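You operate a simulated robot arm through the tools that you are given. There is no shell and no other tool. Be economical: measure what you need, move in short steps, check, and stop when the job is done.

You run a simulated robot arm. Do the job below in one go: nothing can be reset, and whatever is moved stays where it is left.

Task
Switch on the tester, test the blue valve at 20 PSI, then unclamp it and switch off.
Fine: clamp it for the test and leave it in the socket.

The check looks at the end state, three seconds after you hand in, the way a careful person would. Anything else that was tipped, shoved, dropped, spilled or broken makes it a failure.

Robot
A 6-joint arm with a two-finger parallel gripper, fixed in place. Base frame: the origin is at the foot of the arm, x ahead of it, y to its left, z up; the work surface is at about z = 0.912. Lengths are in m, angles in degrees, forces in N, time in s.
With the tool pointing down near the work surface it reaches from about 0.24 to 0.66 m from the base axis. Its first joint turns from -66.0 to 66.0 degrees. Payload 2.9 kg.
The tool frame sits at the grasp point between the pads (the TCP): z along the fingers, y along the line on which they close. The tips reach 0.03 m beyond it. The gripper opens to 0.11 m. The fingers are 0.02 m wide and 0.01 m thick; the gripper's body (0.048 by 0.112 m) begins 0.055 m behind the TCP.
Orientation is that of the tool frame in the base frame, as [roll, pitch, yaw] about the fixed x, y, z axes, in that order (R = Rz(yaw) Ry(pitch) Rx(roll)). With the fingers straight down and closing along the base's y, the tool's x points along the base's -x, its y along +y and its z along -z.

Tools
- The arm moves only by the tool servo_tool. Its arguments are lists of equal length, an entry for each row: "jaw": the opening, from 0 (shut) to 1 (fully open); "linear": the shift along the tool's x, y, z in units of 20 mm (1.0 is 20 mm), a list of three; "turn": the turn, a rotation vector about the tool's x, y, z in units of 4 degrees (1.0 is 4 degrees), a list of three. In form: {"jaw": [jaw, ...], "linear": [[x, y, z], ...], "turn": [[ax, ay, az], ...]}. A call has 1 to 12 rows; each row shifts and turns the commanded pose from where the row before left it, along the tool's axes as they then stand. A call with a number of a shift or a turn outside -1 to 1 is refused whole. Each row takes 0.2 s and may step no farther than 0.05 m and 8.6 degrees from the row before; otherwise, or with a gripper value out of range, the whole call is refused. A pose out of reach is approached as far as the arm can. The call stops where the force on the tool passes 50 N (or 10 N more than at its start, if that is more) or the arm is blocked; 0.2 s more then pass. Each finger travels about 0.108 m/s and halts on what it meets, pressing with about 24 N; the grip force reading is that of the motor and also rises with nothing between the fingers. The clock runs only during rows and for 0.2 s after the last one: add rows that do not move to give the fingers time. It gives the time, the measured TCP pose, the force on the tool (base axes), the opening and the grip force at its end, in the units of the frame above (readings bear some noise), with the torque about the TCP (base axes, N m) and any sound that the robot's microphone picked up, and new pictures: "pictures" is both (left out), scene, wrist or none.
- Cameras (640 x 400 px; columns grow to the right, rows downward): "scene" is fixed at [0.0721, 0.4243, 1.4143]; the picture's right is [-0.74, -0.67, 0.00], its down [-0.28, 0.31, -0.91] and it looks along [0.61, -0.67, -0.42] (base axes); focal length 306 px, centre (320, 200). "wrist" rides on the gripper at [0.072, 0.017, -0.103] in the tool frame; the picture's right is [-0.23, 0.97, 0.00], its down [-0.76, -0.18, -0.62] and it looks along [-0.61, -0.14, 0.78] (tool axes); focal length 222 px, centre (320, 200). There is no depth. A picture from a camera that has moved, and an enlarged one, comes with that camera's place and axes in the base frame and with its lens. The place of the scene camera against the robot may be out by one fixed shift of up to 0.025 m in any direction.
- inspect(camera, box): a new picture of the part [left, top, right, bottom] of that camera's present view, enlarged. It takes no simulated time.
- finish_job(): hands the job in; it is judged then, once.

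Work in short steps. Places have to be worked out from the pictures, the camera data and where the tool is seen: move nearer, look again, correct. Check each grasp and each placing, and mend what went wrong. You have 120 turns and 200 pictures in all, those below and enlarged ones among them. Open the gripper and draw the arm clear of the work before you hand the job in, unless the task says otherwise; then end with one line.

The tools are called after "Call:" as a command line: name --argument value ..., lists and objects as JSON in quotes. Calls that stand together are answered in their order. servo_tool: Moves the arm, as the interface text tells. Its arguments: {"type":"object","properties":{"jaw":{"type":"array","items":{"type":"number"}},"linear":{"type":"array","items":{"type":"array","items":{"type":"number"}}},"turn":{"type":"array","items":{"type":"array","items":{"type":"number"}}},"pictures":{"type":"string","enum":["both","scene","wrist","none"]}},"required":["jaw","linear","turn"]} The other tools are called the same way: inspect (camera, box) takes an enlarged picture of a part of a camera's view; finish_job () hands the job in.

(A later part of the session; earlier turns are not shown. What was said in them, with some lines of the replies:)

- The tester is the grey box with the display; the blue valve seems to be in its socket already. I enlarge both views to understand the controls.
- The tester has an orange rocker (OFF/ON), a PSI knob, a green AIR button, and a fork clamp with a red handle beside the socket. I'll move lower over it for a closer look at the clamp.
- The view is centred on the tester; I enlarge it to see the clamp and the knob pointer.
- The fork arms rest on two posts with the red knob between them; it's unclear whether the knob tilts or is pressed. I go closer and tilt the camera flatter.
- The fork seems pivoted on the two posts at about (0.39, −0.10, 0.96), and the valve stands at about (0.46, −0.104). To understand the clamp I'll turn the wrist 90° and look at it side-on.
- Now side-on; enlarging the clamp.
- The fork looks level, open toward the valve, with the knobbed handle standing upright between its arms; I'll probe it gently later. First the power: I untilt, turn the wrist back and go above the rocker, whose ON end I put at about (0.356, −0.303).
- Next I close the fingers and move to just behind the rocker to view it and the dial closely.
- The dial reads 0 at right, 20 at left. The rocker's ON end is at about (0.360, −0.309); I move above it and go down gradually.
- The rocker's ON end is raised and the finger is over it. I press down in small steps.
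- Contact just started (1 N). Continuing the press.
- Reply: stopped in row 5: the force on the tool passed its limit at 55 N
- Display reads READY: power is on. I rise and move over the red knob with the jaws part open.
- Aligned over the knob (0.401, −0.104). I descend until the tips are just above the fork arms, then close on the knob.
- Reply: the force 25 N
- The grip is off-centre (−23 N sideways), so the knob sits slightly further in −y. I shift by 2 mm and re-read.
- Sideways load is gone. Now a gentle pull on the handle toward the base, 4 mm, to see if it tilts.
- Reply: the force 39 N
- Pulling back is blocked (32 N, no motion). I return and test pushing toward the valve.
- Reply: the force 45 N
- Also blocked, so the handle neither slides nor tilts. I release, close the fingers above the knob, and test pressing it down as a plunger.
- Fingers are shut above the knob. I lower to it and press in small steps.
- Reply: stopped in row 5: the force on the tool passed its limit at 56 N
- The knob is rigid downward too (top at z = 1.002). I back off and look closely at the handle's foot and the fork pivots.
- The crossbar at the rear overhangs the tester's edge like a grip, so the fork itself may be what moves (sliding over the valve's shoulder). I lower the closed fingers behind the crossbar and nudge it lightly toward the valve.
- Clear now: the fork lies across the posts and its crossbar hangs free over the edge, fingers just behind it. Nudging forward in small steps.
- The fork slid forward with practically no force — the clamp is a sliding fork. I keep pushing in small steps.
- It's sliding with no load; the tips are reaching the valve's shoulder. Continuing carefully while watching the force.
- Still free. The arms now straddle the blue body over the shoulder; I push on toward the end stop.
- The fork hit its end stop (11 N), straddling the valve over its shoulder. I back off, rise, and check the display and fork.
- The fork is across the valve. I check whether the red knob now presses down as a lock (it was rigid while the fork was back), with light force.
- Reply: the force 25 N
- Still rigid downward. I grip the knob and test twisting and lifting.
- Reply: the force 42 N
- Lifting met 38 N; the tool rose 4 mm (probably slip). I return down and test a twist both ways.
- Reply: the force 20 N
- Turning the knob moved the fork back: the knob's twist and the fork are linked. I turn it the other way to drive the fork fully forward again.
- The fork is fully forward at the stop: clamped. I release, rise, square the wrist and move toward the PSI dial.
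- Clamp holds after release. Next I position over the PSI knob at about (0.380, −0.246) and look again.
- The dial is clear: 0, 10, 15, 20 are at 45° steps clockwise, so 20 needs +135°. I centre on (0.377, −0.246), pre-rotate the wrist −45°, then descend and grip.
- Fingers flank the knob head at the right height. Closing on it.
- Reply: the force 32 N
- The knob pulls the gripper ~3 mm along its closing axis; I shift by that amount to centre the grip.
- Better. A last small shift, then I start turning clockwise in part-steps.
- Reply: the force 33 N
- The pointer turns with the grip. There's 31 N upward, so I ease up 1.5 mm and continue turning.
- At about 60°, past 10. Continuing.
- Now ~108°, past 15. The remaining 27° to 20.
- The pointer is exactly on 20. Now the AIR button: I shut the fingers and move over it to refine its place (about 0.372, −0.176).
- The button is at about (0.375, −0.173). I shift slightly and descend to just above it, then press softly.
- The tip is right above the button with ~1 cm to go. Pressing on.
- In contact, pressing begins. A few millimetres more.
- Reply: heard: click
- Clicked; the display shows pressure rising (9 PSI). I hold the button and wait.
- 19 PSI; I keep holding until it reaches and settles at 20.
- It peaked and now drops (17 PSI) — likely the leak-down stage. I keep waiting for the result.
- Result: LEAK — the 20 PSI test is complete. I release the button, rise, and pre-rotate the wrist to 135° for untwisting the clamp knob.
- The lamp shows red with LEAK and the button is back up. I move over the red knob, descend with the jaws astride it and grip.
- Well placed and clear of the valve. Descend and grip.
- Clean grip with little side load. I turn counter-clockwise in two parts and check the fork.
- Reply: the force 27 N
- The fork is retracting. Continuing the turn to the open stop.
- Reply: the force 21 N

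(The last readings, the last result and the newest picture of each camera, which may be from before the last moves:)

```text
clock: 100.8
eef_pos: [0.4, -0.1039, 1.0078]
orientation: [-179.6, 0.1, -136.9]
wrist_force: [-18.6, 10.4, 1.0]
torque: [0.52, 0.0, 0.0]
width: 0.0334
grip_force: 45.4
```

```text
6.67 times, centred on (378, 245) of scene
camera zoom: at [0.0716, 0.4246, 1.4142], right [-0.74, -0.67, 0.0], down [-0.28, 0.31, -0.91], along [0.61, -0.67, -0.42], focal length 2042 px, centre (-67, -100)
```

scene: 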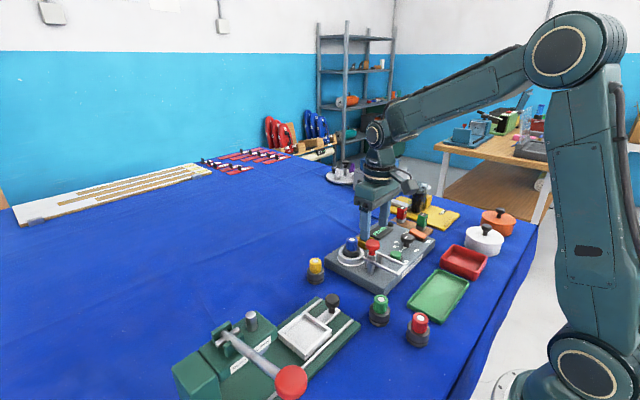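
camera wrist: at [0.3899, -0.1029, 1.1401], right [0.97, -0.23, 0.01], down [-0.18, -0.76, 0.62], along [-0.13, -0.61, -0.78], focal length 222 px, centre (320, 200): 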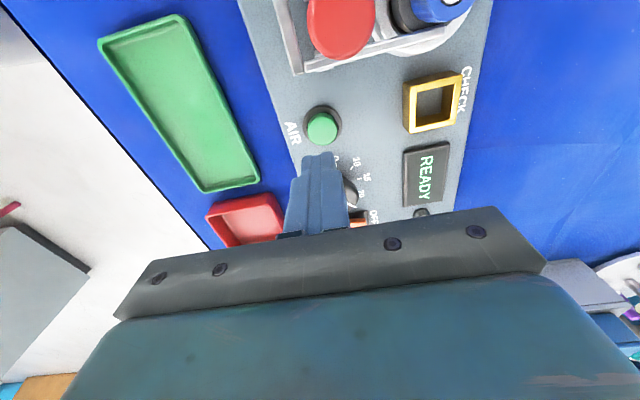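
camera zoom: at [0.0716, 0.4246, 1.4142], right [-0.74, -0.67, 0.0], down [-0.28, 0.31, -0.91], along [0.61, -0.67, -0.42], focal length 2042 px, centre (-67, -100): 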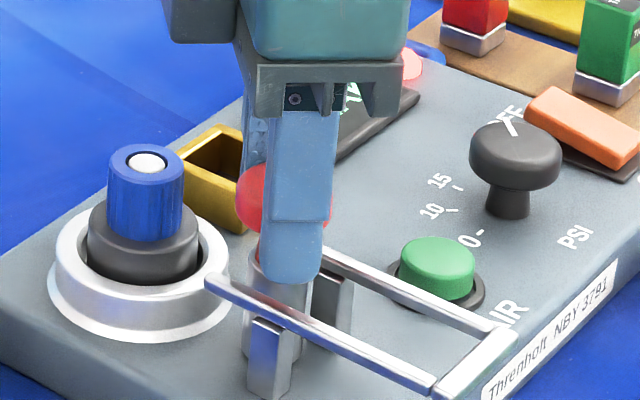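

The fork is practically back to its start. Two more small turns to make sure it's at the open stop.

Call:
servo_tool --jaw '[0.2, 0.2, 0.2]' --linear '[[0, 0, 0], [0, 0, 0], [0, 0, 0]]' --turn '[[0, 0, -0.7], [0, 0, -0.7], [0, 0, 0]]' --pictures "none"

Call:
servo_tool --jaw '[0.45, 0.45, 0.45, 0.45, 0.45, 0.45]' --linear '[[0, 0, 0], [0, 0, 0], [0, 0, -1], [0, 0, -1], [0, 0, -1], [0, 0, -0.5]]' --turn '[[0, 0, 0], [0, 0, 0], [0, 0, 0], [0, 0, 0], [0, 0, 0], [0, 0, 0]]' --pictures "none"

Call:
inspect --camera "scene" --box '[330, 225, 410, 275]'

```text
clock: 101.6
eef_pos: [0.403, -0.1026, 1.0084]
orientation: [-179.7, 0.1, -131.1]
wrist_force: [-14.4, 25.0, 0.9]
torque: [0.28, 0.28, -0.69]
width: 0.0334
grip_force: 45.0
```

```text
clock: 103.0
eef_pos: [0.4015, -0.1054, 1.0772]
orientation: [-179.4, 0.3, -131.4]
wrist_force: [0.2, 0.0, -0.2]
torque: [0.03, 0.01, 0.02]
width: 0.0494
grip_force: 0.0
```

```text
8.00 times, centred on (370, 250) of scene
camera zoom: at [0.0721, 0.4243, 1.4143], right [-0.74, -0.67, 0.0], down [-0.28, 0.31, -0.91], along [0.61, -0.67, -0.42], focal length 2450 px, centre (-80, -200)
```

zoom: 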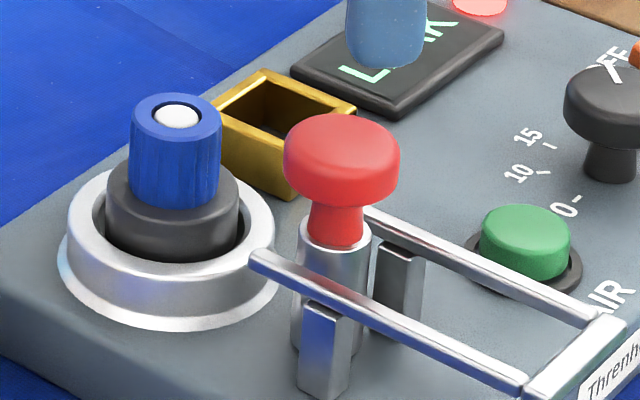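

Fork is exactly back at its start position: unclamped, valve still in the socket. Now I square the wrist and head for the rocker's OFF end.

Call:
servo_tool --jaw '[0, 0, 0, 0, 0, 0, 0, 0, 0, 0, 0, 0]' --linear '[[0, 0, 0], [0, 0, 0], [0, 0, 0], [0, 0, 0], [0, 0, 0], [0, 0, 0], [0, 0, 0], [0, 0, 0], [0, 0, 0], [0, 0, 0], [0, 0, 0], [0, 0, 0]]' --turn '[[0, 0, 1], [0, 0, 1], [0, 0, 1], [0, 0, 1], [0, 0, 1], [0, 0, 1], [0, 0, 1], [0, 0, 1], [0, 0, 1], [0, 0, 1], [0, 0, 1], [0, 0, 1]]' --pictures "none"

Call:
servo_tool --jaw '[0, 0, 0, 0, 0, 0, 0, 0, 0, 0]' --linear '[[0.1, -1, 0], [0.1, -1, 0], [0.1, -1, 0], [0.1, -1, 0], [0.1, -1, 0], [0.1, -1, 0], [0.1, -1, 0], [0.1, -1, 0], [0.1, -1, 0], [0.1, -1, 0.3]]' --turn '[[0, 0, 0.15], [0, 0, 0], [0, 0, 0], [0, 0, 0], [0, 0, 0], [0, 0, 0], [0, 0, 0], [0, 0, 0], [0, 0, 0], [0, 0, 0]]' --pictures "wrist"

Call:
inspect --camera "scene" --box '[370, 200, 450, 250]'

```text
clock: 105.6
eef_pos: [0.4012, -0.1062, 1.0787]
orientation: [-179.8, 0.5, -179.5]
wrist_force: [0.7, -0.5, -0.7]
torque: [-0.01, -0.01, -0.02]
width: 0.0
grip_force: 24.0
```

```text
clock: 107.8
eef_pos: [0.3825, -0.3081, 1.0732]
orientation: [-179.8, 0.5, -179.9]
wrist_force: [0.2, 0.7, -0.1]
torque: [0.0, -0.01, -0.02]
width: 0.0
grip_force: 24.4
camera wrist: at [0.3113, -0.2896, 1.175], right [0.23, 0.97, 0.0], down [0.76, -0.17, 0.63], along [0.61, -0.14, -0.78], focal length 222 px, centre (320, 200)
```

wrist: 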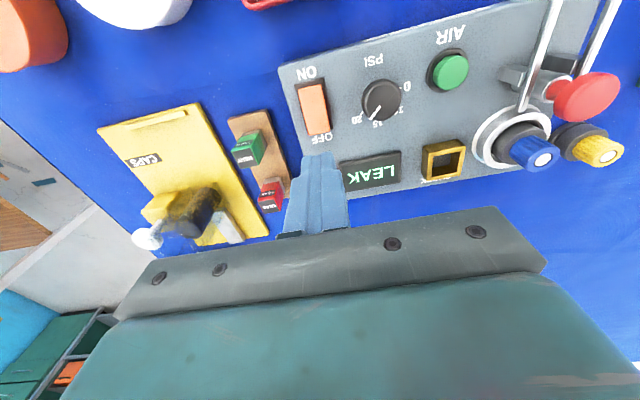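

```text
8.00 times, centred on (410, 225) of scene
camera zoom: at [0.0721, 0.4243, 1.4143], right [-0.74, -0.67, 0.0], down [-0.28, 0.31, -0.91], along [0.61, -0.67, -0.42], focal length 2450 px, centre (-400, 0)
```

zoom: 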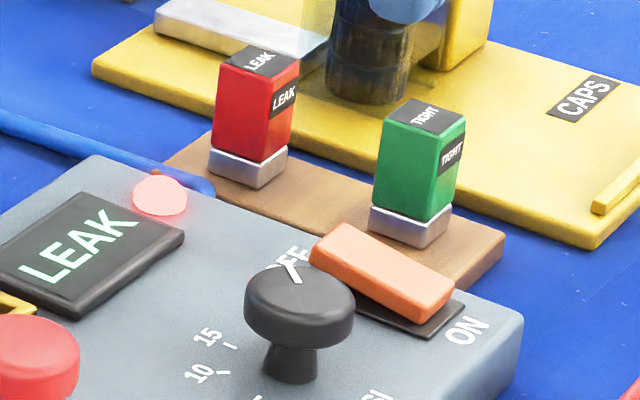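

The rocker's raised OFF end is at about (0.390, −0.310). I line up and descend to just above it.

Call:
servo_tool --jaw '[0, 0, 0, 0, 0, 0]' --linear '[[-0.37, -0.1, 0.6], [0, 0, 1], [0, 0, 1], [0, 0, 0.9], [0, 0, 0.4], [0, 0, 0]]' --turn '[[0, 0, 0], [0, 0, 0], [0, 0, 0], [0, 0, 0], [0, 0, 0], [0, 0, 0]]' --pictures "none"

Call:
inspect --camera "scene" --box '[370, 200, 450, 250]'

```text
clock: 109.2
eef_pos: [0.3903, -0.3072, 0.9958]
orientation: [-179.8, 0.5, -179.9]
wrist_force: [0.6, -0.5, 0.2]
torque: [0.0, -0.01, -0.01]
width: 0.0001
grip_force: 24.2
```

```text
8.00 times, centred on (410, 225) of scene
camera zoom: at [0.0721, 0.4243, 1.4143], right [-0.74, -0.67, 0.0], down [-0.28, 0.31, -0.91], along [0.61, -0.67, -0.42], focal length 2450 px, centre (-400, 0)
```

zoom: 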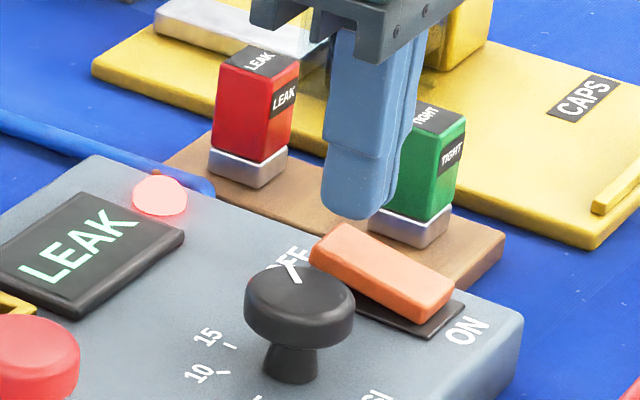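

Positioned above the OFF end. Pressing in small steps.

Call:
servo_tool --jaw '[0, 0, 0, 0, 0, 0, 0, 0, 0]' --linear '[[0, 0, 0.2], [0, 0, 0.15], [0, 0, 0.15], [0, 0, 0.1], [0, 0, 0.1], [0, 0, 0.1], [0, 0, 0.1], [0, 0, 0.1], [0, 0, 0]]' --turn '[[0, 0, 0], [0, 0, 0], [0, 0, 0], [0, 0, 0], [0, 0, 0], [0, 0, 0], [0, 0, 0], [0, 0, 0], [0, 0, 0]]' --pictures "none"

Call:
inspect --camera "scene" --box '[370, 200, 450, 250]'

```text
clock: 111.2
eef_pos: [0.3914, -0.3082, 0.975]
orientation: [-179.8, 0.5, -179.9]
wrist_force: [0.0, -0.7, 2.8]
torque: [0.01, 0.01, -0.04]
width: 0.0
grip_force: 23.7
```

```text
8.00 times, centred on (410, 225) of scene
camera zoom: at [0.0721, 0.4244, 1.4143], right [-0.74, -0.67, 0.0], down [-0.28, 0.31, -0.91], along [0.61, -0.67, -0.42], focal length 2450 px, centre (-400, 0)
```

zoom: 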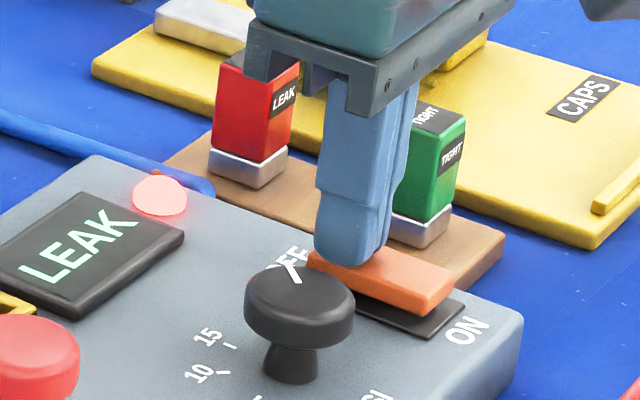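

The rocker is about to flip (2.8 N). A little further.

Call:
servo_tool --jaw '[0, 0, 0, 0]' --linear '[[0, 0, 0.1], [0, 0, 0.1], [0, 0, 0.05], [0, 0, 0]]' --turn '[[0, 0, 0], [0, 0, 0], [0, 0, 0], [0, 0, 0]]' --pictures "none"

Call:
inspect --camera "scene" --box '[370, 200, 450, 250]'

```text
clock: 112.2
eef_pos: [0.3907, -0.3082, 0.974]
orientation: [-179.5, 1.0, -179.7]
wrist_force: [5.4, 14.6, 47.7]
torque: [0.44, 0.26, -0.19]
width: 0.0
grip_force: 23.5
```

```text
8.00 times, centred on (410, 225) of scene
camera zoom: at [0.0717, 0.4252, 1.414], right [-0.74, -0.67, 0.0], down [-0.28, 0.31, -0.91], along [0.61, -0.67, -0.42], focal length 2450 px, centre (-400, 0)
```

zoom: 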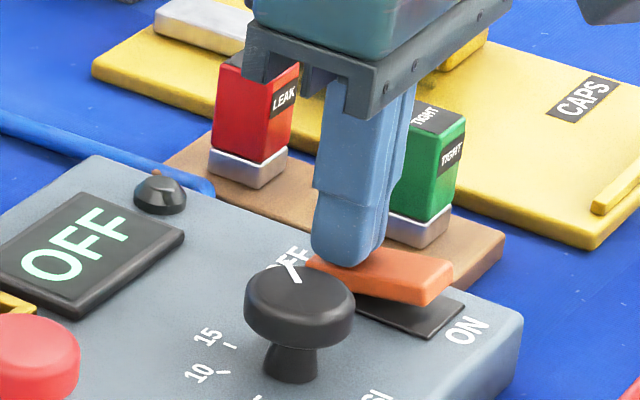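

The display reads OFF. I lift off, open the gripper and draw the arm clear.

Call:
servo_tool --jaw '[0, 0, 0, 0, 0, 0.6, 1, 1, 1, 1, 1, 1]' --linear '[[0, 0, -0.5], [0, 0, -1], [0, 0, -1], [0, 0, -1], [0, 0, -1], [0, 0, -1], [0, 0, -1], [0.3, 0.5, -1], [0.3, 0.5, -1], [0.3, 0.5, -1], [0.3, 0.5, -1], [0, 0, 0]]' --turn '[[0, 0, 0], [0, 0, 0], [0, 0, 0], [0, 0, 0], [0, 0, 0], [0, 0, 0], [0, 0, 0], [0, 0, 0], [0, 0, 0], [0, 0, 0], [0, 0, 0], [0, 0, 0]]' --pictures "both"

Call:
inspect --camera "scene" --box '[310, 195, 454, 285]'

```text
clock: 114.8
eef_pos: [0.364, -0.2646, 1.179]
orientation: [-179.8, 0.5, -179.9]
wrist_force: [0.6, -0.2, 0.1]
torque: [0.01, 0.0, 0.0]
width: 0.1099
grip_force: 0.0
camera wrist: at [0.2929, -0.2476, 1.2812], right [0.23, 0.97, 0.0], down [0.76, -0.17, 0.63], along [0.61, -0.14, -0.78], focal length 222 px, centre (320, 200)
```

scene: 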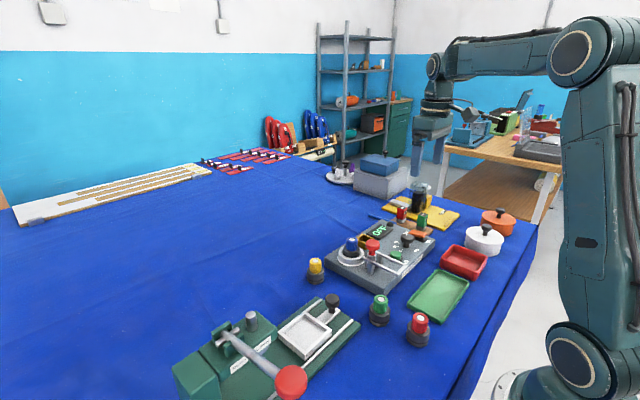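
wrist: 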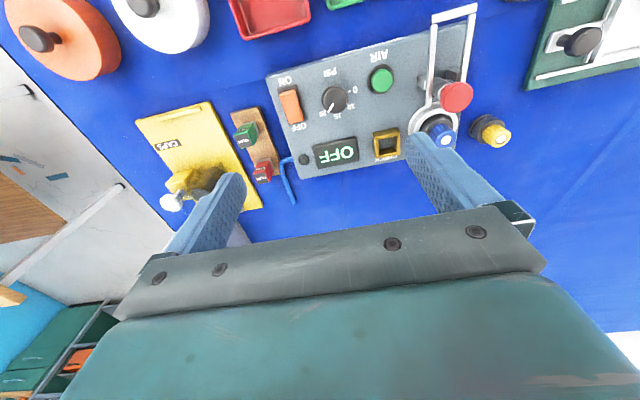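

```text
4.44 times, centred on (382, 240) of scene
camera zoom: at [0.0721, 0.4243, 1.4143], right [-0.74, -0.67, 0.0], down [-0.28, 0.31, -0.91], along [0.61, -0.67, -0.42], focal length 1361 px, centre (44, 22)
```

zoom: 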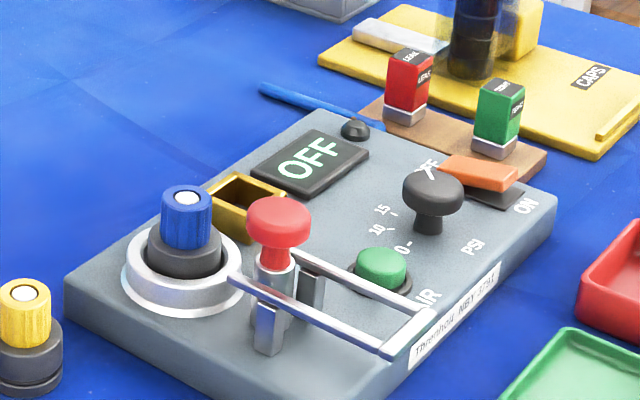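

The tester is off, the fork is open, the valve sits in its socket, and nothing else has moved. The arm is clear with the gripper open, so I hand in.

Call:
finish_job

```text
The job is handed in.
```

The blue valve was tested at 20 PSI while clamped and the display read LEAK; it is now unclamped and still in its socket, the tester is off, and the PSI dial is still set to 20.
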